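You operate a simulated robot arm through the tools that you are given. There is no shell and no other tool. Be economical: measure what you need, move in short steps, check, and stop when the job is done.

The job below is to be done with a simulated two-armed robot. You get a single attempt, and the scene is never put back.

JOB
Put the purple tab on the shelf of the gear rack. Put the orange pad on the top of the lidded carton. Fetch the orange seal and set it in the scrap tray. Take the purple basket and leave it on top of the blue flange. Put the red union on the green disc. Take the pink hub on the cart rim opposite the brake and put it away on the hub bench. Any order will do. Set down upright: purple basket, red union, pink hub.
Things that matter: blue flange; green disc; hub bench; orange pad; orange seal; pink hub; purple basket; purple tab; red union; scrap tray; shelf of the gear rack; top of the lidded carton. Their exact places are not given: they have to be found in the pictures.

The check looks at the end state, three seconds after you hand in, the way a careful person would. Anything else that was tipped, shoved, dropped, spilled or broken makes it a failure. A push-on lid holds only when it is set on centred and level and pressed home; a screw cap is set on level and turned clockwise until tight.

ROBOT AND FRAMES
Two 7-joint arms with two-finger parallel grippers on one trunk, on a base that drives. Base frame: it is fixed to the floor where the robot stands at the start and does not move with it; the origin is under the middle of the robot, x ahead of it, y to its left, z up. Lengths are in m, angles in degrees, forces in N, time in s.
The left shoulder is at the start at [0.05, 0.187, 1.085], the right one opposite. With the tool pointing down near the work surface each hand reaches from about 0.1 to 0.38 m from the robot's upright axis, wherever it stands, measured 20 degrees to its own side. Places, roughly: blue flange (13x13x4 cm) [-5.6, -0.6, 0.4]; green disc (15x14x2 cm) [-5.8, -0.6, 0.4]; hub bench (85x20 cm) [-4.04, -5.74, 0.72]; orange pad (7x6x5 cm) [0.5, 0, 0.9]; orange seal (7x7x2 cm) [0.5, -0.9, 0.4]; pink hub (6x6x7 cm) [-5.4, -0.6, 0.4]; purple basket (9x9x14 cm) [-5.2, -0.6, 0.4]; purple tab (8x4x3 cm) [0.7, 0.2, 0.9]; red union [-5.25, -0.5, 0.5]; scrap tray [0.5, -2, 0.5]; shelf of the gear rack [-1.1, -3.5, 0.4]; top of the lidded carton [-3.2, -2.5, 0.8]. Payload 3.43 kg a hand.
The tool frame of a hand sits at the grasp point between the pads (the TCP): z along the fingers, y along the line on which they close. The tips reach 0.03 m beyond it. Largest opening 0.094 m; finger width 0.028, thickness 0.01; the body of the gripper, 0.05 by 0.096 m, starts 0.055 m behind the TCP.
Orientation is that of the tool frame in the base frame, as a unit quaternion [x, y, z, w]. With the fingers straight down and closing along the base's y, the tool's x points along the base's -x, its y along +y and its z along -z.

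CONTROLS
- The arms move only by the tool move_arm. It takes "left_plan", "right_plan" or both (then of equal length, played together; a hand with none holds still); each is a list of rows, each a list of 7 numbers: the opening, from 0 (shut) to 1 (fully open), then the shift along the tool's x, y, z in m, then the turn, a rotation vector about the tool's x, y, z in degrees. In form: [[grip, tx, ty, tz, rx, ry, rz], ...]. A call has 1 to 20 rows; each row is the pose to reach, as a shift and turn from the pose commanded when the call began, along the tool's axes at that moment. Each row takes 0.2 s and may step no farther than 0.05 m and 8.6 degrees from the row before; otherwise, or with a gripper value out of range, the whole call is refused. A pose out of reach is approached as far as the arm can. The call stops where the force on the tool passes 40 N (or 10 N more than at its start, if that is more) or the arm is blocked; 0.2 s more then pass. Each finger travels about 0.153 m/s and halts on what it meets, pressing with about 21 N; the grip force reading is that of the motor and also rises with nothing between the fingers. The clock runs only during rows and for 0.2 s after the last one: add rows that repeat a pose to give the fingers time. It gives the time, the measured TCP pose, the force on the tool (base axes), the opening and the grip force at its end, in the units of the frame above (readings bear some noise), with the torque about the TCP (base axes, N m) and any sound that the robot's microphone picked up, and new pictures: "show" is both (left out), scene, wrist or none (wrist: the cameras of the hands that moved).
- Cameras (640 x 400 px; columns grow to the right, rows downward): "scene" is now at [0.147, -0.0359, 1.2794]; the picture's right is [-0.38, -0.93, 0.00], its down [-0.44, 0.18, -0.88] and it looks along [0.81, -0.33, -0.48] (base axes); focal length 248 px, centre (320, 200). "left" rides on the left gripper at [0.076, -0.014, -0.103] in its tool frame; the picture's right is [0.18, 0.98, 0.00], its down [-0.75, 0.14, -0.64] and it looks along [-0.63, 0.12, 0.77] (tool axes); focal length 243 px, centre (320, 200). "right" rides on the right gripper at [0.076, 0.014, -0.102] in its tool frame; the picture's right is [-0.18, 0.98, 0.00], its down [-0.75, -0.14, -0.64] and it looks along [-0.63, -0.12, 0.77] (tool axes); focal length 243 px, centre (320, 200).
- slide_trunk(by): slides the trunk up (or, below 0, down) by that many m; the arms and the scene camera ride with it, the base frame stays. It gives what a move gives, with no picture.
- base_move(legs): drives the robot by 1 to 6 legs, each [ahead, left, turn to the left] in m, m and degrees, along the robot's own axes; the way and the turn of a leg run together, so that a leg with both is an arc; at most 1.5 m and 180 degrees a leg. The arms and the cameras ride along, it lands a little off, and it stops where it bumps. It gives what a move gives, and a new picture of the scene camera.
- aim_head(pan, tilt): turns the head with the scene camera to pan (to the left, within 80 degrees either way) and tilt (down, from -29 to 69), counted from straight ahead of the robot. It gives what a move gives, and a new picture of the scene camera.
- pixel_to_xyz(camera, pixels): for up to 12 pixels [column, row] of the newest picture of that camera ("zoom" is the newest enlarged one), the place [x, y, z] in the base frame of the surface seen there, good to about 0.003 m, but the place of the scene camera against the robot may be out by one fixed shift of up to 0.025 m in any direction. The clock stands still meanwhile.
- zoom(camera, box): a new picture of the part [left, top, right, bottom] of that camera's present view, enlarged. The clock stands still meanwhile.
- sign_off(): hands the job in; it is judged then, once.

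Keep the steps short. Do not move on a guess: measure, check each grasp and each placing, and mend mistakes. In all there are 124 turns and 260 pictures (those below and enlarged ones count). Leave the grippers open and the arms clear of the work at the hand-in unless told otherwise, and finish with a single line.

The tools are called by a JSON object that holds its "method" and its "body". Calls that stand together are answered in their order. move_arm: Moves the arms, as the interface text tells. Its arguments: {"type":"object","properties":{"left_plan":{"type":"array"},"right_plan":{"type":"array"},"show":{"type":"string","enum":["both","scene","wrist","none"]}},"required":[]} The other tools are called the same way: slide_trunk (by) slides the trunk up or down; base_move (legs) drives the base; aim_head (pan, tilt) turns the head that bears the scene camera; pixel_to_xyz (camera, pixels) gives the place of the surface under pixels of a picture; zoom (camera, box) takes an enlarged picture of a part of a camera's view; sign_off () hands the job in.

At the start:

```text
time: 0.0
left_tool_pos: [0.404, 0.0092, 1.1035]
left_tool_rot: [-0.001, 1.0, 0.001, 0.0]
left_ft_force: [-0.6, 0.4, 0.3]
left_moment: [0.0, 0.01, 0.01]
left_width: 0.094
left_finger_force: 0.0
right_tool_pos: [0.3027, -0.3544, 1.1103]
right_tool_rot: [0.001, 1.0, 0.0, 0.0]
right_ft_force: [0.6, -0.3, -0.4]
right_moment: [-0.01, -0.03, 0.01]
right_width: 0.0941
right_finger_force: 0.0
trunk travel left (down, up): [-0.3, 0.132]
robot x, y, heading: [0.0043, -0.0008, 0.1]
head pan, tilt: [-22.0, 28.6]
```

scene: 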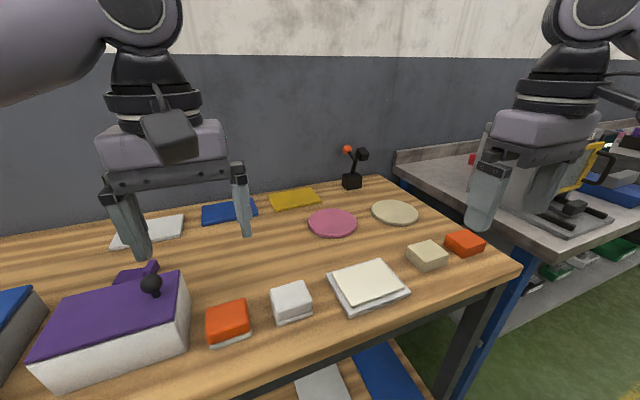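
right: 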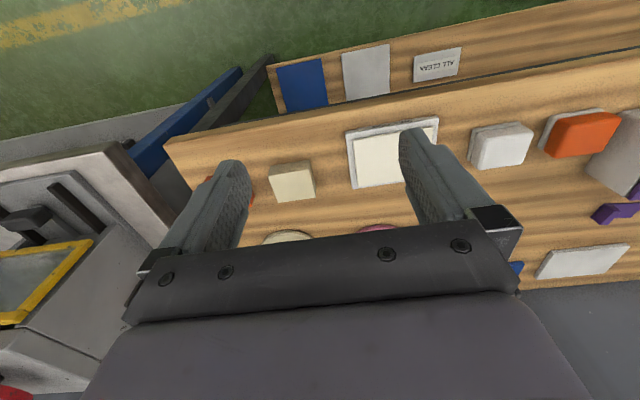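
left: 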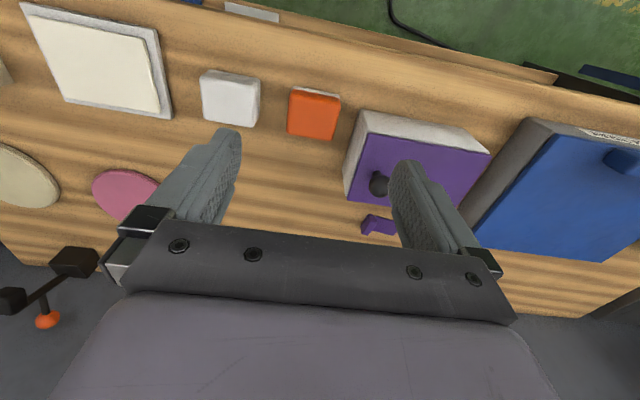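

I see a bench with two orange blocks (228,320 and 465,242) and a purple tab at (135,272), partly behind a purple-topped box. I'll measure these and zoom in first.

{"method": "pixel_to_xyz", "body": {"camera": "scene", "pixels": [[228, 312], [465, 240], [135, 272], [150, 284], [290, 295], [120, 310], [20, 310], [368, 285], [428, 252], [230, 240], [250, 300], [320, 380]]}}

{"method": "zoom", "body": {"camera": "left", "box": [260, 60, 520, 260]}}

{"method": "pixel_to_xyz", "body": {"camera": "left", "pixels": [[313, 115], [290, 93], [340, 97], [334, 138], [290, 134], [375, 222], [380, 230], [365, 232], [390, 232], [375, 185], [345, 205], [360, 112]]}}

```text
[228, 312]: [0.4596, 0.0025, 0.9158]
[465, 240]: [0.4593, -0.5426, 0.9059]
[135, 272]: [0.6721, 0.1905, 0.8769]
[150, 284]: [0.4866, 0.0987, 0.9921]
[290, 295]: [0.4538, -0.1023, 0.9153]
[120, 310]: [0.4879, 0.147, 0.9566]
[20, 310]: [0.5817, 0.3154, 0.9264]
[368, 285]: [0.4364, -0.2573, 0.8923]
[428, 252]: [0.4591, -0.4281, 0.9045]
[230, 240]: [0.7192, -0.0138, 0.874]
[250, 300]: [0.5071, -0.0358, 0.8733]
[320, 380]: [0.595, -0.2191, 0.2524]
```

```text
2.00 times, centred on (390, 160) of left
```

zoom: 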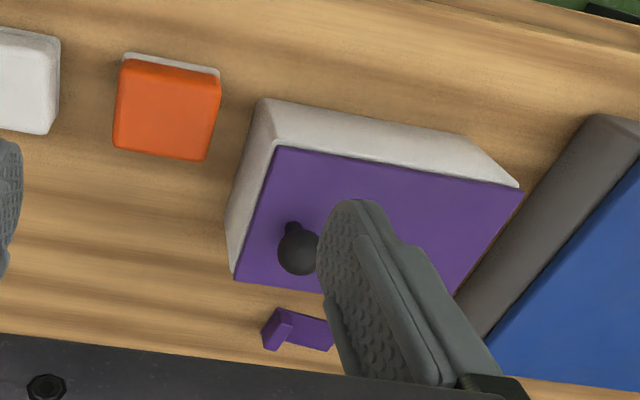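

```text
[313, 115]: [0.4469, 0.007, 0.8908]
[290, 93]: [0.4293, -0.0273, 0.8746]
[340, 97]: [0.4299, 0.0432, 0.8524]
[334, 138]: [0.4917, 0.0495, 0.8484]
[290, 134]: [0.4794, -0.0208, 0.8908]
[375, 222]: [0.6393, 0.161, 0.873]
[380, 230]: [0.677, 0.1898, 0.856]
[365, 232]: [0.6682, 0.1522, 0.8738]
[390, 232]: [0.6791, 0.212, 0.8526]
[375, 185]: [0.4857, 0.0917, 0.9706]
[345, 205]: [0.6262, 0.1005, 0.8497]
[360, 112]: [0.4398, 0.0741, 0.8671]
```

The left wrist camera gives the pad's top at about (0.455, 0.010, 0.891) and the table at 0.849. The scene camera reads about 0.024 too high. Next I'll shift the left hand so its camera sees the purple tab behind the box.

{"method": "move_arm", "body": {"left_plan": [[1, -0.03, 0.04, 0, 0, 0, 0], [1, -0.06, 0.08, 0, 0, 0, 0], [1, -0.09, 0.12, 0, 0, 0, 0], [1, -0.12, 0.155, 0, 0, 0, 0], [1, -0.14, 0.18, 0, 0, 0, 0]], "show": "wrist"}}

{"method": "aim_head", "body": {"pan": -75, "tilt": 30}}

```text
time: 1.2
left_tool_pos: [0.5438, 0.1878, 1.1047]
left_tool_rot: [0.0, 1.0, 0.001, -0.001]
left_ft_force: [-0.1, 0.5, 0.7]
left_moment: [-0.01, 0.03, -0.01]
left_width: 0.0942
left_finger_force: 0.2
right_tool_pos: [0.3017, -0.3535, 1.11]
right_tool_rot: [0.001, 1.0, -0.001, 0.0]
right_ft_force: [-0.3, -0.4, 0.4]
right_moment: [-0.02, 0.01, -0.02]
right_width: 0.094
right_finger_force: 0.0
trunk travel left (down, up): [-0.3, 0.132]
robot x, y, heading: [-0.0003, -0.0013, -0.1]
head pan, tilt: [-22.0, 28.6]
```

left: 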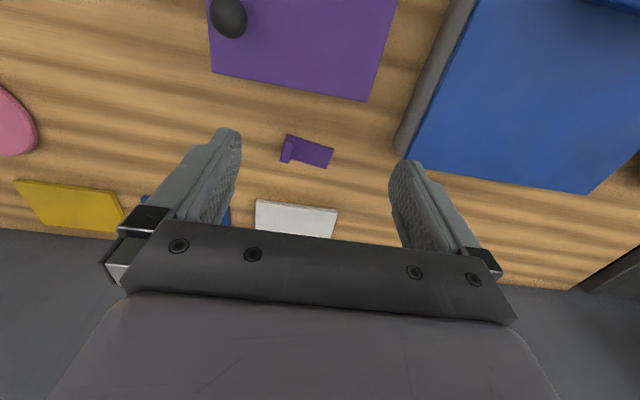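

```text
time: 2.4
left_tool_pos: [0.5428, 0.186, 1.1036]
left_tool_rot: [0.0, 1.0, -0.001, 0.0]
left_ft_force: [-0.4, -0.2, -0.5]
left_moment: [0.01, 0.01, 0.0]
left_width: 0.0939
left_finger_force: 0.0
right_tool_pos: [0.3028, -0.3542, 1.1111]
right_tool_rot: [0.001, 1.0, 0.0, 0.0]
right_ft_force: [-0.3, -0.3, 0.2]
right_moment: [-0.01, -0.02, 0.04]
right_width: 0.0939
right_finger_force: 0.2
trunk travel left (down, up): [-0.3, 0.132]
robot x, y, heading: [-0.0052, 0.0045, -0.2]
head pan, tilt: [-75.0, 30.0]
```

scene: 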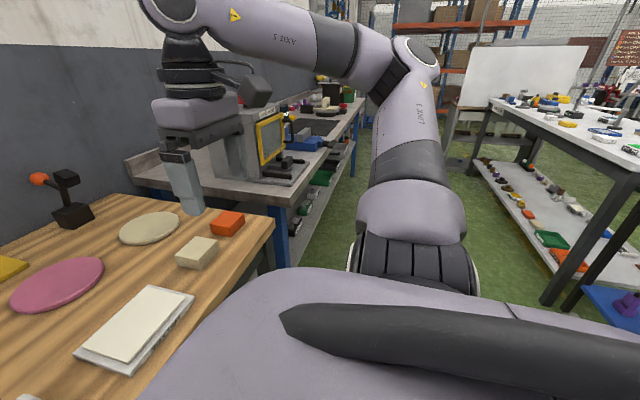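

The tab is now in view at about (307,151). I'll zoom in and measure it.

{"method": "zoom", "body": {"camera": "left", "box": [240, 100, 400, 200]}}

{"method": "pixel_to_xyz", "body": {"camera": "left", "pixels": [[290, 140], [285, 158], [295, 150], [320, 155], [330, 150], [326, 165], [305, 143], [340, 160], [300, 90], [315, 153]]}}

```text
4.00 times, centred on (320, 150) of left
```

zoom: 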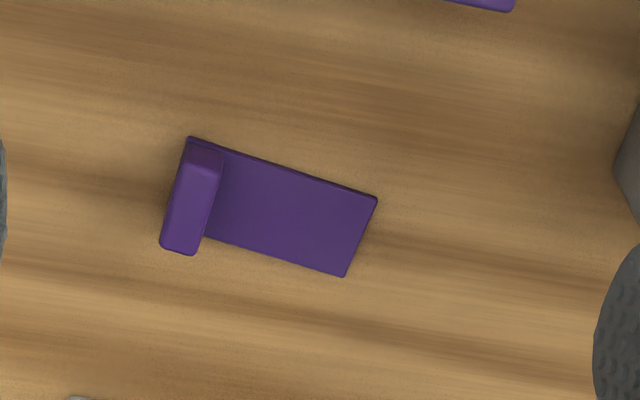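

```text
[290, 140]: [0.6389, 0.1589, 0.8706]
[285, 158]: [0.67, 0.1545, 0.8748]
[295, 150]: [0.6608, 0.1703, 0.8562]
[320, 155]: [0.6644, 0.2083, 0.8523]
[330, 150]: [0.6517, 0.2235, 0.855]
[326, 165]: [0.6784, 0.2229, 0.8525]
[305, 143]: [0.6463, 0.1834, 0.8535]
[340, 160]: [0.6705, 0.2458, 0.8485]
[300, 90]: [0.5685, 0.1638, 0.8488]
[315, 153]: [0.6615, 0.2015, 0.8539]
```

The tab is an L-bracket: a thin plate plus an upright at y≈0.157. How I grasp it depends on the shelf clearance, so before picking I'll measure what I can see on the right-hand side of the room.

{"method": "zoom", "body": {"camera": "scene", "box": [370, 0, 640, 330]}}

{"method": "pixel_to_xyz", "body": {"camera": "scene", "pixels": [[560, 235], [540, 110], [510, 50], [625, 300], [320, 180], [310, 145], [280, 160], [325, 100], [400, 80], [520, 190], [260, 140], [230, 225]]}}

```text
1.21 times, centred on (505, 165) of scene
```

zoom: 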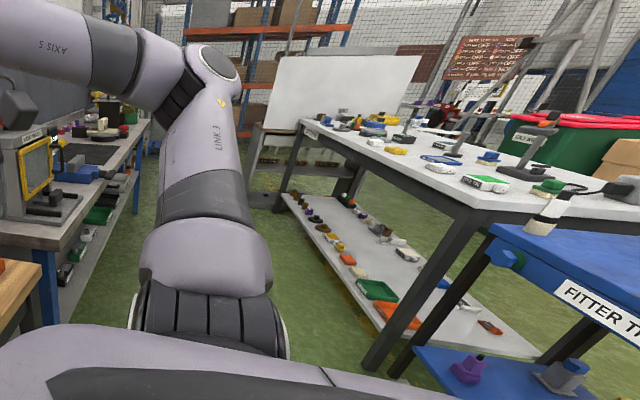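

```text
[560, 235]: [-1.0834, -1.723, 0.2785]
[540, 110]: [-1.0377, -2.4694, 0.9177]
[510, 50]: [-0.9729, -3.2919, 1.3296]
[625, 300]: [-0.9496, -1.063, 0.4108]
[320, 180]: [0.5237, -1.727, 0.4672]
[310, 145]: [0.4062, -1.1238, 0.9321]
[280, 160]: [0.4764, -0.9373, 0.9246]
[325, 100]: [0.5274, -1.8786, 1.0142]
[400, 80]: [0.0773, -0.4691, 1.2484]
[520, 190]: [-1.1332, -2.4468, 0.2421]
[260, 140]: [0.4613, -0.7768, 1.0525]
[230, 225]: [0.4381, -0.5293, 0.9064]
```

The right-hand shelves sit low, and the orange seal and scrap tray look to be on the lower shelf of the machine bench. I'll start with the pad. The left hand moves aside while the right hand comes over the pad.

{"method": "move_arm", "body": {"left_plan": [[1, 0, 0.03, 0, 0, 0, 0], [1, 0, 0.06, 0, 0, 0, 0], [1, 0, 0.09, 0, 0, 0, 0], [1, 0, 0.12, 0, 0, 0, 0], [1, 0, 0.15, 0, 0, 0, 0], [1, 0, 0.15, 0, 0, 0, 0], [1, 0, 0.15, 0, 0, 0, 0], [1, 0, 0.15, 0, 0, 0, 0], [1, 0, 0.15, 0, 0, 0, 0]], "right_plan": [[1, -0.013, 0.04, 0, 0, 0, 0], [1, -0.026, 0.08, 0, 0, 0, 0], [1, -0.04, 0.12, 0, 0, 0, 0], [1, -0.053, 0.16, 0, 0, 0, 0], [1, -0.067, 0.2, 0, 0, 0, 0], [1, -0.08, 0.24, 0, 0, 0, 0], [1, -0.093, 0.28, 0, 0, 0, 0], [1, -0.107, 0.32, 0, 0, 0, 0], [1, -0.12, 0.362, 0, 0, 0, 0]], "show": "wrist"}}

```text
time: 4.4
left_tool_pos: [0.5419, 0.3394, 1.1057]
left_tool_rot: [-0.001, 1.0, 0.0, 0.0]
left_ft_force: [-0.2, 0.1, -1.2]
left_moment: [-0.04, -0.01, 0.02]
left_width: 0.0939
left_finger_force: 0.0
right_tool_pos: [0.3753, -0.1376, 1.1021]
right_tool_rot: [0.001, 1.0, 0.0, 0.0]
right_ft_force: [-0.1, 0.1, 0.3]
right_moment: [-0.02, 0.0, -0.02]
right_width: 0.0939
right_finger_force: 0.0
right hand out of reach, approached as far as the arm can: row 6, 7, 8, 9
trunk travel left (down, up): [-0.3, 0.132]
robot x, y, heading: [0.0032, 0.0001, -0.2]
head pan, tilt: [-75.0, 30.0]
```

right: 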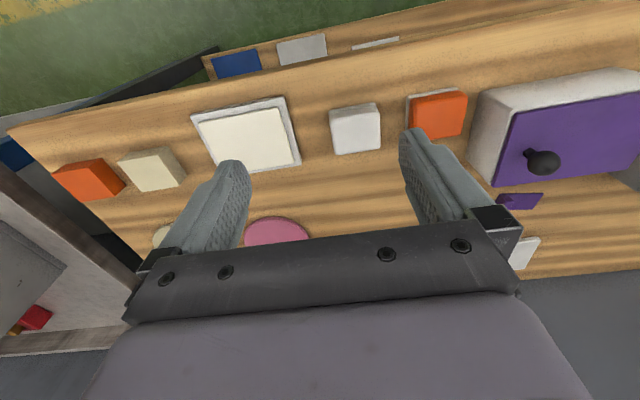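
left: 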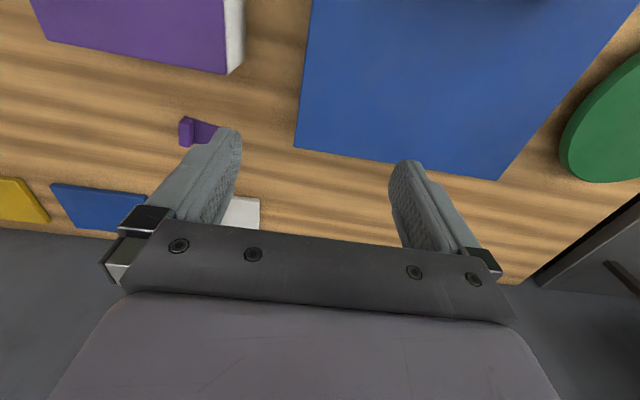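

The right arm cannot reach y=0 from here, so I'll drive 0.25 m to the left. The hands are at z≈1.1, clear of everything on the bench.

{"method": "base_move", "body": {"legs": [[0, 0.25, 0]]}}

{"method": "move_arm", "body": {"right_plan": [[1, -0.02, 0, 0, 0, 0, 0], [1, -0.03, 0, 0, 0, 0, 0]], "show": "wrist"}}

```text
time: 6.2
left_tool_pos: [0.5394, 0.5907, 1.1046]
left_tool_rot: [-0.003, 1.0, 0.0, -0.001]
left_ft_force: [-0.4, 0.1, -0.7]
left_moment: [-0.03, 0.0, -0.02]
left_width: 0.0938
left_finger_force: 0.0
right_tool_pos: [0.375, 0.1122, 1.1017]
right_tool_rot: [-0.003, 1.0, 0.0, -0.001]
right_ft_force: [0.1, 0.3, -0.3]
right_moment: [-0.01, -0.03, 0.02]
right_width: 0.0944
right_finger_force: 0.1
trunk travel left (down, up): [-0.3, 0.132]
robot x, y, heading: [-0.0024, 0.2464, 0.2]
head pan, tilt: [-75.0, 30.0]
```

scene: 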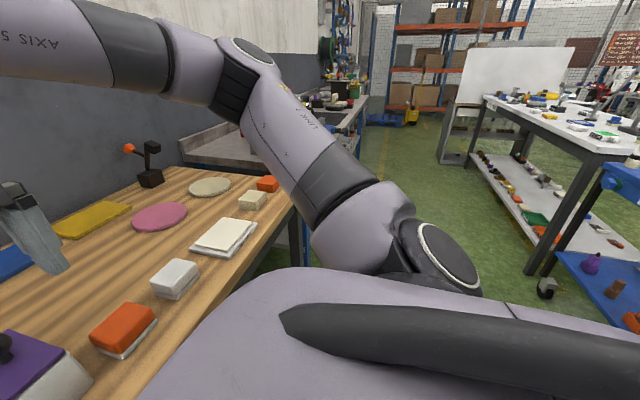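

```text
time: 6.8
left_tool_pos: [0.5403, 0.5888, 1.1051]
left_tool_rot: [-0.004, 1.0, 0.0, 0.0]
left_ft_force: [0.2, 0.6, 0.1]
left_moment: [0.01, -0.01, -0.03]
left_width: 0.0942
left_finger_force: 0.0
right_tool_pos: [0.3871, 0.106, 1.1014]
right_tool_rot: [-0.003, 1.0, 0.0, 0.0]
right_ft_force: [-0.9, -0.1, -1.2]
right_moment: [0.0, -0.01, 0.0]
right_width: 0.0941
right_finger_force: 0.1
right hand out of reach, approached as far as the arm can: row 1, 2
trunk travel left (down, up): [-0.3, 0.132]
robot x, y, heading: [-0.0029, 0.2452, 0.3]
head pan, tilt: [-75.0, 30.0]
```

right: 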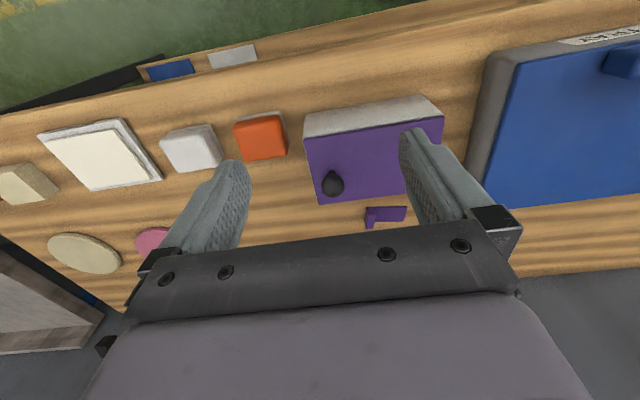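

The right hand is now within range of the pad. I'll measure its edges and the gap to the box with the right camera.

{"method": "zoom", "body": {"camera": "right", "box": [200, 80, 360, 180]}}

{"method": "pixel_to_xyz", "body": {"camera": "right", "pixels": [[236, 124], [281, 120], [285, 154], [245, 160], [262, 138], [306, 135], [308, 160], [312, 142], [295, 140], [220, 150], [215, 140], [270, 114]]}}

```text
4.00 times, centred on (280, 130) of right
```

zoom: 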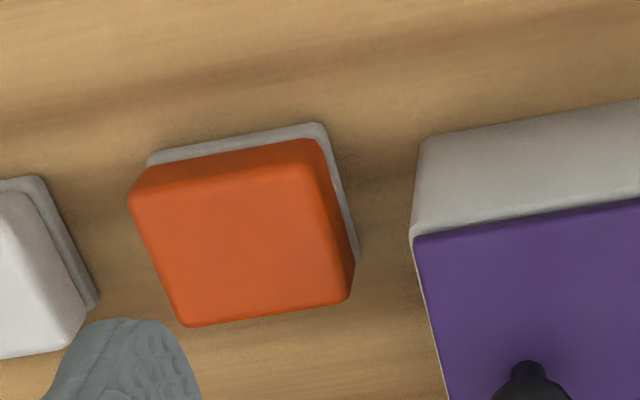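

```text
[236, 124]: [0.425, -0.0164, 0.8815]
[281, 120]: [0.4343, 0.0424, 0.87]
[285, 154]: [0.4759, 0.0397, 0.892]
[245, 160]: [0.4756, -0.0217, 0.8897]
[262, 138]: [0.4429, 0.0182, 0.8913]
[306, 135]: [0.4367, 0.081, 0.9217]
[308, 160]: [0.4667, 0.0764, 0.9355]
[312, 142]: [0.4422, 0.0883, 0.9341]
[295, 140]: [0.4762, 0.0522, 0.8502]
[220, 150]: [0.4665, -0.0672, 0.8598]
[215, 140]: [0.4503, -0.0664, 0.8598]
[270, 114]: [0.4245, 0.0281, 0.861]
```

The pad's centre is about (0.452, 0.010), with 3 cm to the box on its left and 4 cm to the white block on its right. I'll go sideways first, then partway down with the fingers at 0.9.

{"method": "move_arm", "body": {"right_plan": [[0.9, -0.01, -0.04, 0, 0, 0, 0], [0.9, -0.03, -0.08, 0, 0, 0, 0], [0.9, -0.065, -0.096, 0.02, 0, 0, 0], [0.9, -0.065, -0.096, 0.06, 0, 0, 0], [0.9, -0.065, -0.096, 0.1, 0, 0, 0], [0.9, -0.065, -0.096, 0.1, 0, 0, 0]], "show": "wrist"}}

```text
time: 8.2
left_tool_pos: [0.5389, 0.5898, 1.1046]
left_tool_rot: [-0.003, 1.0, 0.0, 0.0]
left_ft_force: [-0.1, -0.1, -0.3]
left_moment: [0.02, -0.03, -0.01]
left_width: 0.094
left_finger_force: 0.0
right_tool_pos: [0.453, 0.0112, 1.0057]
right_tool_rot: [-0.002, 1.0, 0.0, 0.0]
right_ft_force: [0.2, -0.7, -0.2]
right_moment: [0.02, -0.03, 0.0]
right_width: 0.0846
right_finger_force: 0.0
trunk travel left (down, up): [-0.3, 0.132]
robot x, y, heading: [0.0006, 0.2464, 0.2]
head pan, tilt: [-75.0, 30.0]
```

right: 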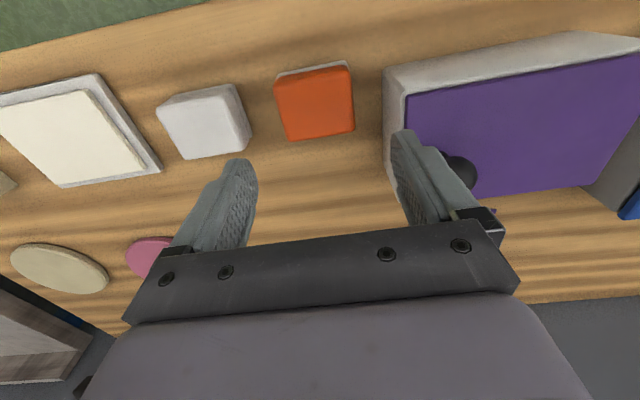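

I'm centred over the pad. Next I'll descend 0.12 m, close, and lift.

{"method": "move_arm", "body": {"right_plan": [[0.9, 0, -0.001, 0.04, 0, 0, 0], [0.9, 0, -0.001, 0.08, 0, 0, 0], [0.9, 0, -0.001, 0.11, 0, 0, 0], [0.9, 0, -0.001, 0.12, 0, 0, 0], [0.5, 0, -0.001, 0.12, 0, 0, 0], [0.5, 0, -0.001, 0.12, 0, 0, 0], [0.5, 0, -0.001, 0.12, 0, 0, 0], [0.5, 0, -0.001, 0.1, 0, 0, 0], [0.5, 0, -0.001, 0.06, 0, 0, 0], [0.5, 0, -0.001, 0.02, 0, 0, 0], [0.5, 0, -0.001, -0.03, 0, 0, 0], [0.5, 0, -0.001, -0.08, 0, 0, 0]], "show": "wrist"}}

```text
time: 10.8
left_tool_pos: [0.5388, 0.5897, 1.1058]
left_tool_rot: [-0.003, 1.0, 0.0, 0.0]
left_ft_force: [-0.5, 0.4, 0.4]
left_moment: [0.0, 0.02, 0.01]
left_width: 0.0938
left_finger_force: 0.0
right_tool_pos: [0.4523, 0.0126, 1.0839]
right_tool_rot: [-0.002, 1.0, 0.0, 0.0]
right_ft_force: [0.4, -0.9, 0.0]
right_moment: [0.02, 0.02, -0.01]
right_width: 0.0717
right_finger_force: 21.4
trunk travel left (down, up): [-0.3, 0.132]
robot x, y, heading: [-0.0002, 0.2443, 0.6]
head pan, tilt: [-75.0, 30.0]
```

right: 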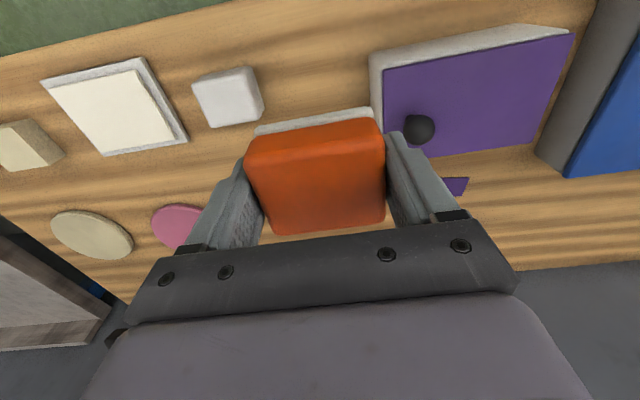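

The pad is held at width 0.072. Before gripping the tab I want to see the gear rack shelf, so I'll back off 0.4 m and turn right to survey.

{"method": "base_move", "body": {"legs": [[-0.4, 0, 0], [0, 0, -100]]}}

{"method": "aim_head", "body": {"pan": 0, "tilt": 12}}

{"method": "aim_head", "body": {"pan": -60, "tilt": 12}}

```text
time: 13.2
left_tool_pos: [0.2019, 0.5882, 1.1049]
left_tool_rot: [-0.002, 1.0, 0.0, -0.001]
left_ft_force: [0.0, -0.2, 0.0]
left_moment: [-0.01, -0.01, -0.02]
left_width: 0.094
left_finger_force: 0.0
right_tool_pos: [0.1155, 0.0106, 1.0838]
right_tool_rot: [-0.002, 1.0, 0.0, -0.001]
right_ft_force: [-0.5, 0.1, -0.5]
right_moment: [0.03, -0.04, 0.03]
right_width: 0.0718
right_finger_force: 21.0
trunk travel left (down, up): [-0.3, 0.132]
robot x, y, heading: [-0.3407, 0.246, 0.3]
head pan, tilt: [-75.0, 30.0]
stopped in leg 1: the robot was blocked; the commanded pose is now the measured one
```

scene: 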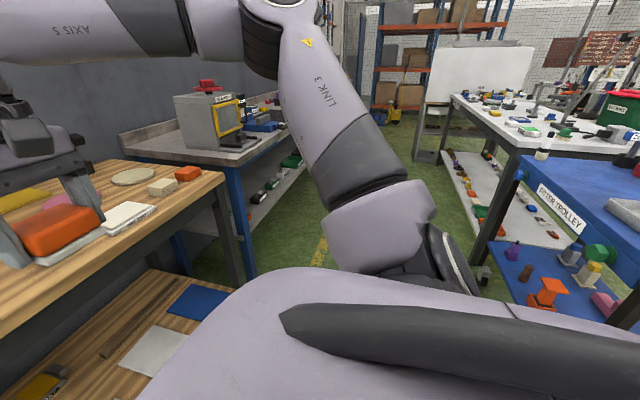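

```text
time: 14.7
left_tool_pos: [0.2016, 0.5886, 1.1037]
left_tool_rot: [-0.004, 1.0, 0.0, -0.001]
left_ft_force: [-0.2, 0.3, 0.4]
left_moment: [-0.02, -0.01, 0.01]
left_width: 0.094
left_finger_force: 0.0
right_tool_pos: [0.1156, 0.0094, 1.0836]
right_tool_rot: [-0.002, 1.0, 0.001, -0.001]
right_ft_force: [-0.2, -0.2, -0.4]
right_moment: [-0.01, 0.01, -0.02]
right_width: 0.0718
right_finger_force: 21.3
trunk travel left (down, up): [-0.3, 0.132]
robot x, y, heading: [-0.3398, 0.2476, 0.3]
head pan, tilt: [0.0, 12.0]
```

scene: 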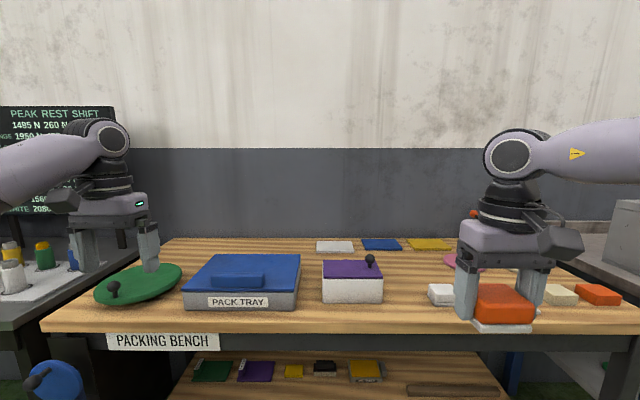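

```text
time: 16.0
left_tool_pos: [0.2013, 0.5882, 1.1053]
left_tool_rot: [-0.002, 1.0, 0.0, -0.001]
left_ft_force: [0.7, 0.3, 0.4]
left_moment: [-0.01, 0.0, 0.02]
left_width: 0.094
left_finger_force: 0.1
right_tool_pos: [0.1153, 0.0119, 1.0832]
right_tool_rot: [-0.001, 1.0, 0.0, -0.001]
right_ft_force: [0.4, 0.2, -1.7]
right_moment: [0.04, -0.03, -0.03]
right_width: 0.0721
right_finger_force: 21.1
trunk travel left (down, up): [-0.3, 0.132]
robot x, y, heading: [-0.339, 0.2446, 0.2]
head pan, tilt: [-60.0, 12.0]
```

scene: 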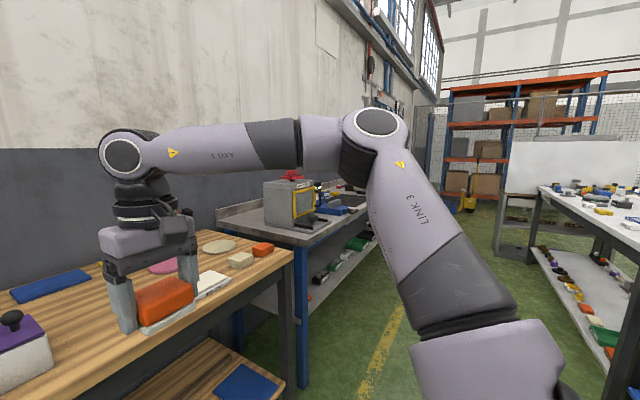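

The base bumped something behind it at x≈-0.34. I'll ease forward 0.12 m and look round to the right and left rear before doing anything else.

{"method": "base_move", "body": {"legs": [[0.12, 0, 0]]}}

{"method": "aim_head", "body": {"pan": -80, "tilt": 45}}

{"method": "aim_head", "body": {"pan": 80, "tilt": 40}}

```text
time: 17.2
left_tool_pos: [0.3213, 0.5875, 1.1035]
left_tool_rot: [-0.002, 1.0, 0.0, -0.001]
left_ft_force: [1.2, 0.2, -0.1]
left_moment: [0.05, 0.0, 0.0]
left_width: 0.0942
left_finger_force: 0.0
right_tool_pos: [0.2333, 0.0106, 1.0824]
right_tool_rot: [-0.001, 1.0, 0.0, -0.001]
right_ft_force: [0.2, 0.1, -0.9]
right_moment: [-0.02, 0.04, -0.01]
right_width: 0.072
right_finger_force: 21.6
trunk travel left (down, up): [-0.3, 0.132]
robot x, y, heading: [-0.2224, 0.2474, 0.3]
head pan, tilt: [-60.0, 12.0]
```

scene: 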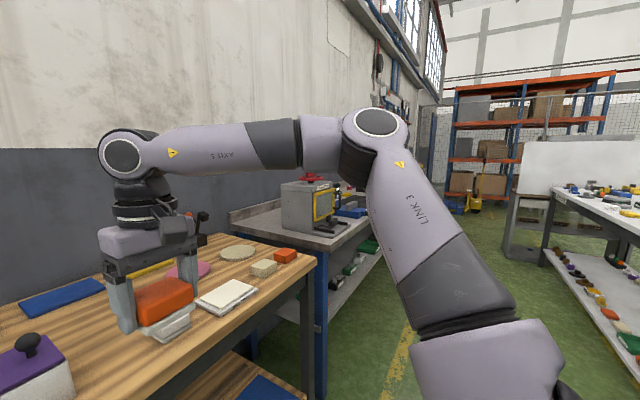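

```text
time: 18.2
left_tool_pos: [0.3224, 0.5885, 1.1039]
left_tool_rot: [-0.002, 1.0, -0.001, 0.0]
left_ft_force: [-0.3, 0.2, -0.3]
left_moment: [0.0, -0.03, 0.01]
left_width: 0.0943
left_finger_force: 0.1
right_tool_pos: [0.2343, 0.0096, 1.0828]
right_tool_rot: [-0.001, 1.0, 0.0, -0.001]
right_ft_force: [-0.2, -1.0, 0.2]
right_moment: [-0.01, 0.01, -0.01]
right_width: 0.0717
right_finger_force: 20.6
trunk travel left (down, up): [-0.3, 0.132]
robot x, y, heading: [-0.2206, 0.2432, 0.4]
head pan, tilt: [-80.0, 45.0]
```

scene: 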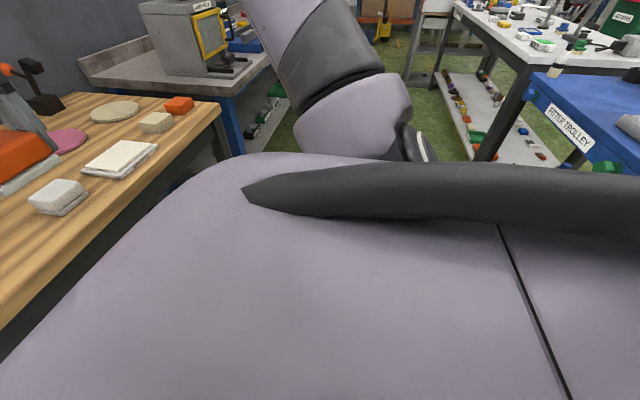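

```text
time: 20.6
left_tool_pos: [0.3212, 0.5867, 1.1048]
left_tool_rot: [-0.001, 1.0, 0.0, -0.001]
left_ft_force: [-0.1, 1.0, -0.2]
left_moment: [0.01, 0.02, 0.01]
left_width: 0.094
left_finger_force: 0.2
right_tool_pos: [0.2347, 0.0105, 1.083]
right_tool_rot: [-0.001, 1.0, 0.0, -0.001]
right_ft_force: [-0.5, -0.6, -1.2]
right_moment: [-0.04, 0.01, 0.01]
right_width: 0.072
right_finger_force: 21.4
trunk travel left (down, up): [-0.3, 0.132]
robot x, y, heading: [-0.2196, 0.2468, 0.1]
head pan, tilt: [80.0, 40.0]
```

scene: 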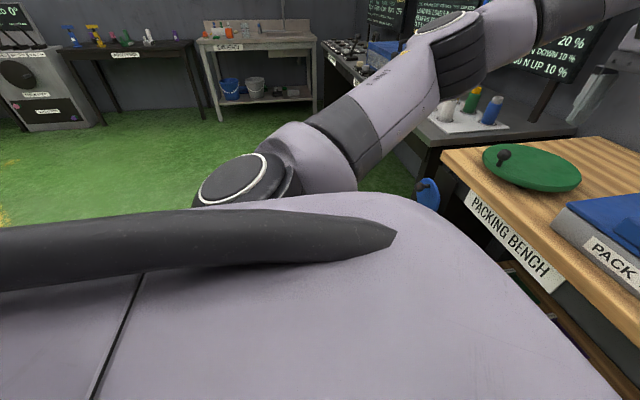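

The rear is probably the blue fitter trolley, and the base is clear of it now. The hands are high, so I'll turn right in place by 90° and look around.

{"method": "base_move", "body": {"legs": [[0.05, 0, 0], [0, 0, -90]]}}

{"method": "aim_head", "body": {"pan": -70, "tilt": 35}}

{"method": "aim_head", "body": {"pan": -20, "tilt": 12}}

```text
time: 25.4
left_tool_pos: [0.1792, -0.2904, 1.1048]
left_tool_rot: [0.701, 0.713, 0.0, -0.001]
left_ft_force: [0.0, 0.4, 0.4]
left_moment: [0.0, -0.01, -0.01]
left_width: 0.0939
left_finger_force: 0.1
right_tool_pos: [-0.3996, -0.2104, 1.085]
right_tool_rot: [0.702, 0.712, 0.0, 0.0]
right_ft_force: [-0.4, -0.3, -1.2]
right_moment: [0.02, 0.0, 0.01]
right_width: 0.0718
right_finger_force: 20.8
trunk travel left (down, up): [-0.3, 0.132]
robot x, y, heading: [-0.167, 0.2448, -89.2]
head pan, tilt: [80.0, 40.0]
```

scene: 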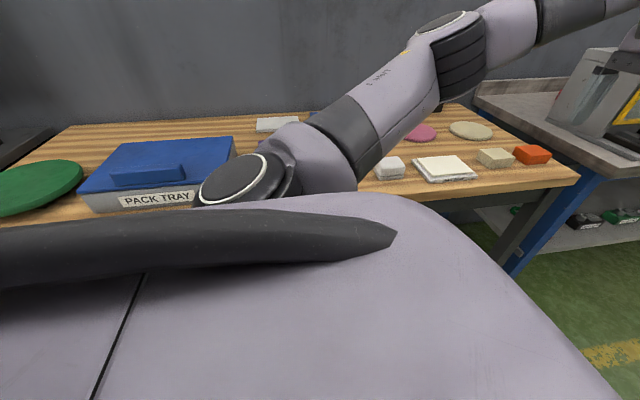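

```text
time: 27.7
left_tool_pos: [0.1796, -0.2909, 1.105]
left_tool_rot: [0.702, 0.712, 0.001, -0.001]
left_ft_force: [-0.1, -0.4, -0.1]
left_moment: [0.01, 0.03, -0.01]
left_width: 0.0938
left_finger_force: 0.1
right_tool_pos: [-0.4001, -0.209, 1.0835]
right_tool_rot: [0.702, 0.712, 0.001, 0.0]
right_ft_force: [-0.6, 0.1, -0.6]
right_moment: [-0.01, 0.02, -0.01]
right_width: 0.0718
right_finger_force: 21.1
trunk travel left (down, up): [-0.3, 0.132]
robot x, y, heading: [-0.1693, 0.2446, -89.3]
head pan, tilt: [-70.0, 35.0]
```

scene: 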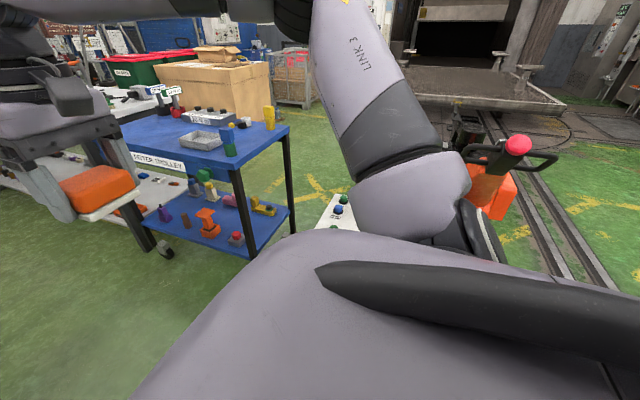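

```text
time: 28.9
left_tool_pos: [0.1787, -0.2903, 1.1042]
left_tool_rot: [0.702, 0.712, 0.0, -0.001]
left_ft_force: [-0.7, 0.3, -0.2]
left_moment: [-0.01, -0.02, 0.01]
left_width: 0.0941
left_finger_force: 0.0
right_tool_pos: [-0.3993, -0.2093, 1.0838]
right_tool_rot: [0.702, 0.712, 0.0, -0.001]
right_ft_force: [-0.1, -0.7, -1.2]
right_moment: [0.02, -0.02, 0.0]
right_width: 0.072
right_finger_force: 21.1
trunk travel left (down, up): [-0.3, 0.132]
robot x, y, heading: [-0.1715, 0.2485, -89.1]
head pan, tilt: [-20.0, 12.0]
```

scene: 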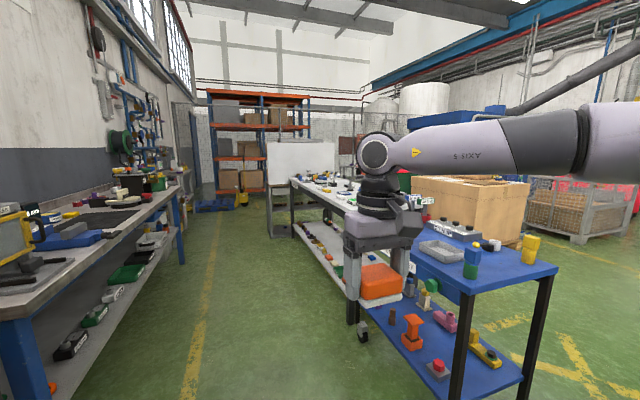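

The gear rack is probably the whiteboard stand near (300,190). I'll zoom in and measure it, along with the low bench shelves on the left.

{"method": "zoom", "body": {"camera": "scene", "box": [230, 120, 390, 250]}}

{"method": "pixel_to_xyz", "body": {"camera": "scene", "pixels": [[275, 195], [285, 195], [275, 228], [290, 230], [300, 165], [310, 222], [340, 205], [130, 272], [100, 315], [75, 345], [50, 385], [140, 205]]}}

{"method": "zoom", "body": {"camera": "scene", "box": [0, 180, 220, 400]}}

```text
3.08 times, centred on (310, 185) of scene
```

zoom: 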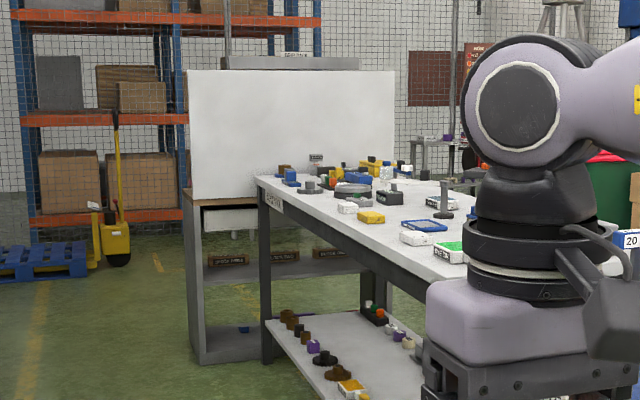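

```text
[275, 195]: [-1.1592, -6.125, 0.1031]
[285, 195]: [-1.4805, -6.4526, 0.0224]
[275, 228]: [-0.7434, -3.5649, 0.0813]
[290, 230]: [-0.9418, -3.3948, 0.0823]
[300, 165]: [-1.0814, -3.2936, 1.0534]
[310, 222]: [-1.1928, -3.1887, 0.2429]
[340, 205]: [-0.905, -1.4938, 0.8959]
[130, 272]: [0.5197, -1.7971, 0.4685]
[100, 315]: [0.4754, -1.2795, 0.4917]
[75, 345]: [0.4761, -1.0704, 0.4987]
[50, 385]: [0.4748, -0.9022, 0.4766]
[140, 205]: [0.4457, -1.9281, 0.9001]
```

```text
1.82 times, centred on (110, 290) of scene
```

zoom: 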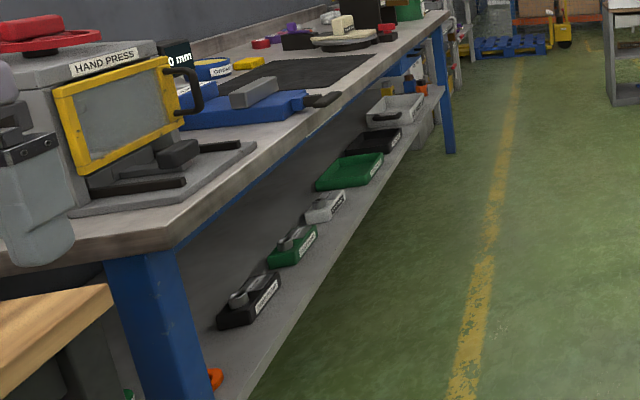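

The rack is an open see-through unit, and I'll measure it up close later. The plan is to take the orange seal to the scrap tray with the left hand first, look at the rack, and then come back for the tab. I'll check the trolley's position before driving past it.

{"method": "pixel_to_xyz", "body": {"camera": "scene", "pixels": [[470, 290], [415, 255], [554, 268], [470, 255], [530, 245], [362, 325], [345, 240], [460, 390], [20, 305], [5, 325], [190, 190], [290, 183]]}}

{"method": "aim_head", "body": {"pan": 35, "tilt": 35}}

```text
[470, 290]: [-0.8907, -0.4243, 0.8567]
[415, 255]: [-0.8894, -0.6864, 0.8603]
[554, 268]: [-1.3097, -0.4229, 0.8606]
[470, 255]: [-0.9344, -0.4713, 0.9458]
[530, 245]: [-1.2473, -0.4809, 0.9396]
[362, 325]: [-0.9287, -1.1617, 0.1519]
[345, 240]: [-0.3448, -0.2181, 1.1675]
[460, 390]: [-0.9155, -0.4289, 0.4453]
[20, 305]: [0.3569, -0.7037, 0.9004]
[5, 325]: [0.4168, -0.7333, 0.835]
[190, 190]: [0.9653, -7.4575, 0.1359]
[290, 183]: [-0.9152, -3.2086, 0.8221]
```

```text
time: 30.1
left_tool_pos: [0.1783, -0.2898, 1.1037]
left_tool_rot: [0.702, 0.712, 0.0, -0.001]
left_ft_force: [0.7, 0.6, -0.6]
left_moment: [-0.01, 0.01, 0.0]
left_width: 0.094
left_finger_force: 0.1
right_tool_pos: [-0.3998, -0.2093, 1.0828]
right_tool_rot: [0.702, 0.712, 0.001, 0.0]
right_ft_force: [0.6, 0.3, -0.9]
right_moment: [-0.03, 0.0, 0.02]
right_width: 0.072
right_finger_force: 20.8
trunk travel left (down, up): [-0.3, 0.132]
robot x, y, heading: [-0.1704, 0.2466, -89.2]
head pan, tilt: [35.0, 35.0]
```

scene: 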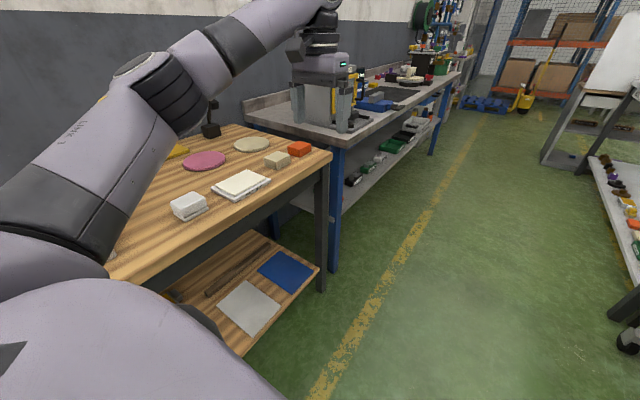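

The aisle is 1.25 m wide and the hands are clear of both sides. I'll drive 0.75 m ahead and then look at the lower shelf on the left.

{"method": "base_move", "body": {"legs": [[0.75, 0, 0]]}}

{"method": "aim_head", "body": {"pan": 55, "tilt": 45}}

```text
time: 34.3
left_tool_pos: [0.1896, -1.0549, 1.1058]
left_tool_rot: [0.703, 0.712, 0.001, 0.0]
left_ft_force: [0.0, -0.2, 0.3]
left_moment: [-0.02, -0.01, 0.02]
left_width: 0.094
left_finger_force: 0.1
right_tool_pos: [-0.3895, -0.9722, 1.0841]
right_tool_rot: [0.703, 0.711, 0.001, -0.001]
right_ft_force: [0.2, 0.0, -1.4]
right_moment: [-0.02, 0.04, 0.02]
right_width: 0.0721
right_finger_force: 20.5
trunk travel left (down, up): [-0.3, 0.132]
robot x, y, heading: [-0.1583, -0.5178, -88.9]
head pan, tilt: [35.0, 35.0]
```

scene: 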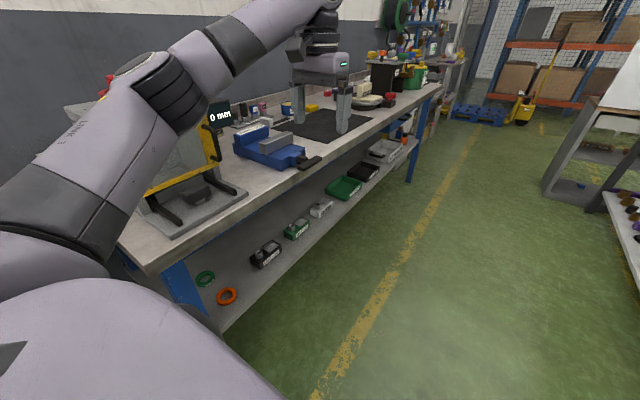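

```text
time: 35.1
left_tool_pos: [0.1904, -1.0533, 1.1049]
left_tool_rot: [0.702, 0.712, 0.0, 0.0]
left_ft_force: [0.0, -0.5, -0.7]
left_moment: [0.01, 0.03, 0.0]
left_width: 0.0939
left_finger_force: 0.1
right_tool_pos: [-0.3891, -0.9722, 1.0832]
right_tool_rot: [0.702, 0.712, 0.0, 0.0]
right_ft_force: [-0.2, -0.9, -0.8]
right_moment: [0.0, -0.03, 0.02]
right_width: 0.072
right_finger_force: 21.2
trunk travel left (down, up): [-0.3, 0.132]
robot x, y, heading: [-0.1595, -0.5149, -89.3]
head pan, tilt: [55.0, 45.0]
```

scene: 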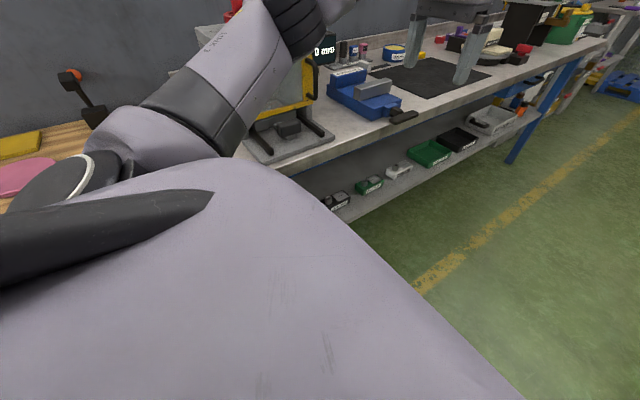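

The orange ring showed at about (226,296) with the head at pan 35, tilt 35. I'll aim back there, measure the ring and the shelf, and read the tray labels.

{"method": "aim_head", "body": {"pan": 35, "tilt": 35}}

{"method": "pixel_to_xyz", "body": {"camera": "scene", "pixels": [[226, 303], [226, 291], [226, 297], [205, 278], [225, 325], [240, 270], [265, 255], [345, 187], [362, 171], [385, 150], [190, 300], [200, 225]]}}

{"method": "zoom", "body": {"camera": "scene", "box": [300, 120, 440, 220]}}

{"method": "zoom", "body": {"camera": "scene", "box": [180, 230, 300, 330]}}

```text
time: 35.9
left_tool_pos: [0.1887, -1.053, 1.1046]
left_tool_rot: [0.702, 0.712, 0.0, -0.001]
left_ft_force: [-0.2, -0.3, 0.0]
left_moment: [0.04, 0.02, 0.04]
left_width: 0.0942
left_finger_force: 0.0
right_tool_pos: [-0.3899, -0.9727, 1.0833]
right_tool_rot: [0.703, 0.711, 0.001, 0.0]
right_ft_force: [-0.7, -0.2, 0.0]
right_moment: [0.03, -0.02, 0.01]
right_width: 0.072
right_finger_force: 21.0
trunk travel left (down, up): [-0.3, 0.132]
robot x, y, heading: [-0.1556, -0.512, -88.9]
head pan, tilt: [35.0, 35.0]
```

scene: 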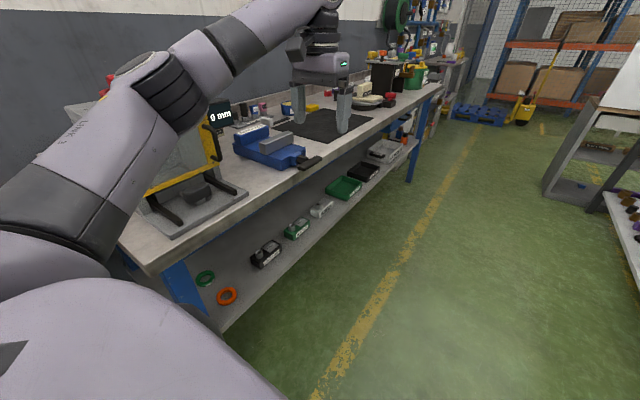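

```text
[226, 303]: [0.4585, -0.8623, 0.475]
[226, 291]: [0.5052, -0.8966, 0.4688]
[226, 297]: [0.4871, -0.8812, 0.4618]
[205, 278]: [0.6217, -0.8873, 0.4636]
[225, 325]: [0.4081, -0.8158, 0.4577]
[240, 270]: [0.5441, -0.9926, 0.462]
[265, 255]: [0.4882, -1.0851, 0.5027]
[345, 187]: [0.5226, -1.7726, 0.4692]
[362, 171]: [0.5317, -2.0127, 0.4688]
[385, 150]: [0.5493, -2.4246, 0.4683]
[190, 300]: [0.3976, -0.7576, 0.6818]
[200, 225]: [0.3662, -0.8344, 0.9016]
```

```text
4.00 times, centred on (370, 170) of scene
```

zoom: 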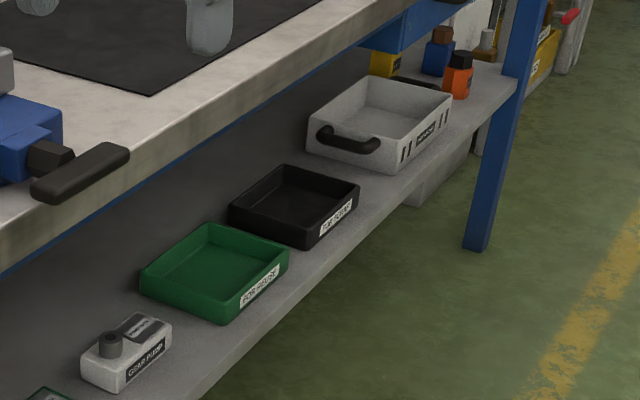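

```text
4.00 times, centred on (240, 280) of scene
```

zoom: 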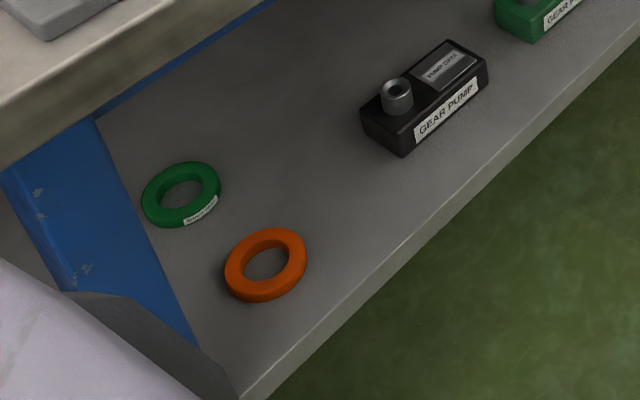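

The ring's centre is about (0.482, -0.88), lying on the shelf at z≈0.436 true. The bench top is overhead, so I'll reach in with a tilted hand. First I'll retract both hands close to the trunk.

{"method": "move_arm", "body": {"left_plan": [[1, 0.042, -0.015, 0, 0, 0, 0], [1, 0.084, -0.03, 0, 0, 0, 0], [1, 0.126, -0.045, 0, 0, 0, 0], [1, 0.168, -0.06, 0, 0, 0, 0], [1, 0.21, -0.075, 0, 0, 0, 0], [1, 0.252, -0.09, 0, 0, 0, 0], [1, 0.29, -0.1, 0, 0, 0, 0]], "right_plan": [[0.5, 0.038, -0.01, 0, 0, 0, 0], [0.5, 0.076, -0.02, 0, 0, 0, 0], [0.5, 0.114, -0.03, 0, 0, 0, 0], [0.5, 0.152, -0.04, 0, 0, 0, 0], [0.5, 0.19, -0.05, 0, 0, 0, 0], [0.5, 0.228, -0.06, 0, 0, 0, 0], [0.5, 0.255, -0.07, 0, 0, 0, 0]], "show": "none"}}

{"method": "base_move", "body": {"legs": [[0.5, 0, 0], [0, 0, 89]]}}

{"method": "aim_head", "body": {"pan": 10, "tilt": 60}}

```text
time: 37.5
left_tool_pos: [0.0853, -0.7647, 1.1051]
left_tool_rot: [0.701, 0.713, 0.001, 0.0]
left_ft_force: [-0.8, -0.2, -0.1]
left_moment: [-0.02, -0.02, -0.01]
left_width: 0.0942
left_finger_force: 0.0
right_tool_pos: [-0.4641, -0.7171, 1.0831]
right_tool_rot: [0.703, 0.711, 0.0, 0.0]
right_ft_force: [-0.5, -0.7, -0.4]
right_moment: [0.0, 0.02, -0.03]
right_width: 0.0719
right_finger_force: 21.2
trunk travel left (down, up): [-0.3, 0.132]
robot x, y, heading: [-0.1568, -0.5178, -89.3]
head pan, tilt: [35.0, 35.0]
```

```text
time: 44.2
left_tool_pos: [0.1084, -0.7691, 1.1062]
left_tool_rot: [0.008, 1.0, 0.0, -0.001]
left_ft_force: [0.6, 0.4, 1.1]
left_moment: [0.02, -0.01, 0.01]
left_width: 0.0939
left_finger_force: 0.1
right_tool_pos: [0.0442, -1.3173, 1.0838]
right_tool_rot: [0.009, 1.0, 0.0, -0.001]
right_ft_force: [0.2, 0.2, -1.6]
right_moment: [-0.02, 0.02, 0.0]
right_width: 0.0716
right_finger_force: 20.9
trunk travel left (down, up): [-0.3, 0.132]
robot x, y, heading: [-0.1507, -1.0031, -0.8]
head pan, tilt: [35.0, 35.0]
```

scene: 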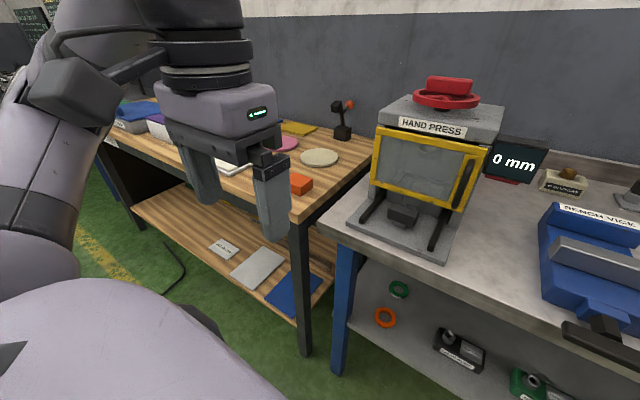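

```text
time: 45.0
left_tool_pos: [0.1094, -0.7702, 1.1056]
left_tool_rot: [0.008, 1.0, 0.0, -0.001]
left_ft_force: [-0.2, -0.2, -0.4]
left_moment: [-0.02, -0.01, 0.0]
left_width: 0.094
left_finger_force: 0.1
right_tool_pos: [0.044, -1.3169, 1.0834]
right_tool_rot: [0.009, 1.0, 0.0, -0.001]
right_ft_force: [-0.1, -0.6, -0.9]
right_moment: [-0.02, -0.01, -0.04]
right_width: 0.0719
right_finger_force: 21.7
trunk travel left (down, up): [-0.3, 0.132]
robot x, y, heading: [-0.149, -1.0063, -0.8]
head pan, tilt: [10.0, 60.0]
```

scene: 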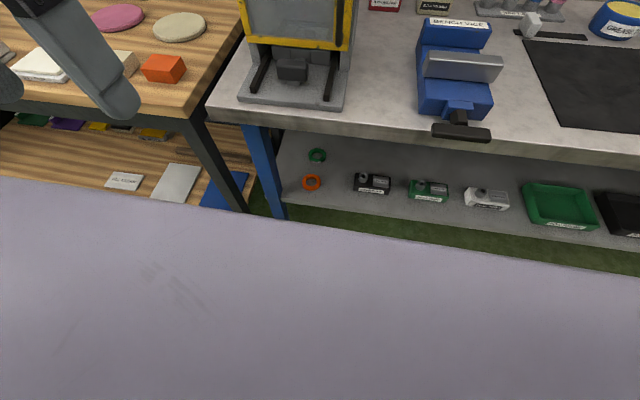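

The ring is at (311,182), and the bench leg is just to its left at y≈-0.77. I'll lower the trunk 0.3 m, then tilt the left hand 40° forward and line it up at y≈-0.88.

{"method": "slide_trunk", "body": {"by": -0.3}}

{"method": "move_arm", "body": {"left_plan": [[1, 0.0, -0.02, 0.03, 0, -8, 0], [1, 0.0, -0.045, 0.06, 0, -16, 0], [1, 0.0, -0.07, 0.09, 0, -24, 0], [1, 0.0, -0.09, 0.12, 0, -32, 0], [1, 0.0, -0.11, 0.15, 0, -40, 0], [1, 0.0, -0.11, 0.18, 0, -40, 0], [1, 0.0, -0.11, 0.2, 0, -40, 0]], "show": "wrist"}}

```text
time: 48.0
left_tool_pos: [0.1092, -0.7699, 0.806]
left_tool_rot: [0.007, 1.0, 0.0, -0.001]
left_ft_force: [-0.7, 0.6, 0.5]
left_moment: [0.03, 0.01, -0.02]
left_width: 0.0939
left_finger_force: 0.1
right_tool_pos: [0.0445, -1.3185, 0.7834]
right_tool_rot: [0.009, 1.0, 0.001, 0.0]
right_ft_force: [0.4, -0.1, -1.0]
right_moment: [0.01, 0.01, -0.01]
right_width: 0.0719
right_finger_force: 21.2
trunk travel left (down, up): [0.0, 0.432]
robot x, y, heading: [-0.1478, -1.0045, -0.6]
head pan, tilt: [10.0, 60.0]
```

```text
time: 48.7
left_tool_pos: [0.1103, -0.8106, 0.7501]
left_tool_rot: [0.026, 0.991, 0.007, 0.129]
left_ft_force: [0.3, 0.9, -0.5]
left_moment: [-0.16, -0.15, -0.22]
left_width: 0.0941
left_finger_force: 0.2
left hand out of reach, approached as far as the arm can: row 2, 3
right_tool_pos: [0.0439, -1.3171, 0.7837]
right_tool_rot: [0.008, 1.0, 0.0, -0.002]
right_ft_force: [0.3, -0.6, 0.2]
right_moment: [-0.03, -0.02, 0.02]
right_width: 0.0718
right_finger_force: 21.5
trunk travel left (down, up): [0.0, 0.432]
robot x, y, heading: [-0.1491, -1.0039, -0.8]
head pan, tilt: [10.0, 60.0]
stopped in row 3 (left hand): the force on the tool passed its limit (the readings are from after the stop); the commanded pose is now the measured one
```

left: 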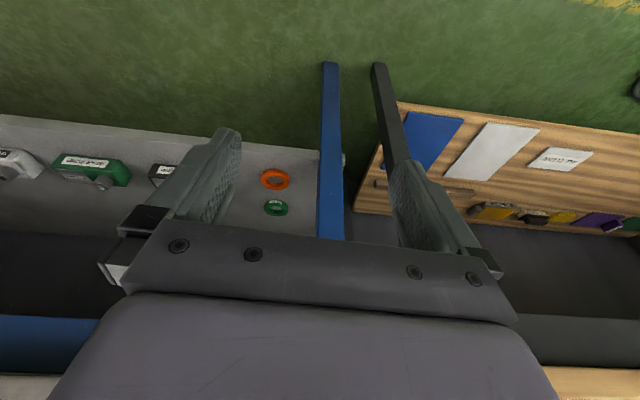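

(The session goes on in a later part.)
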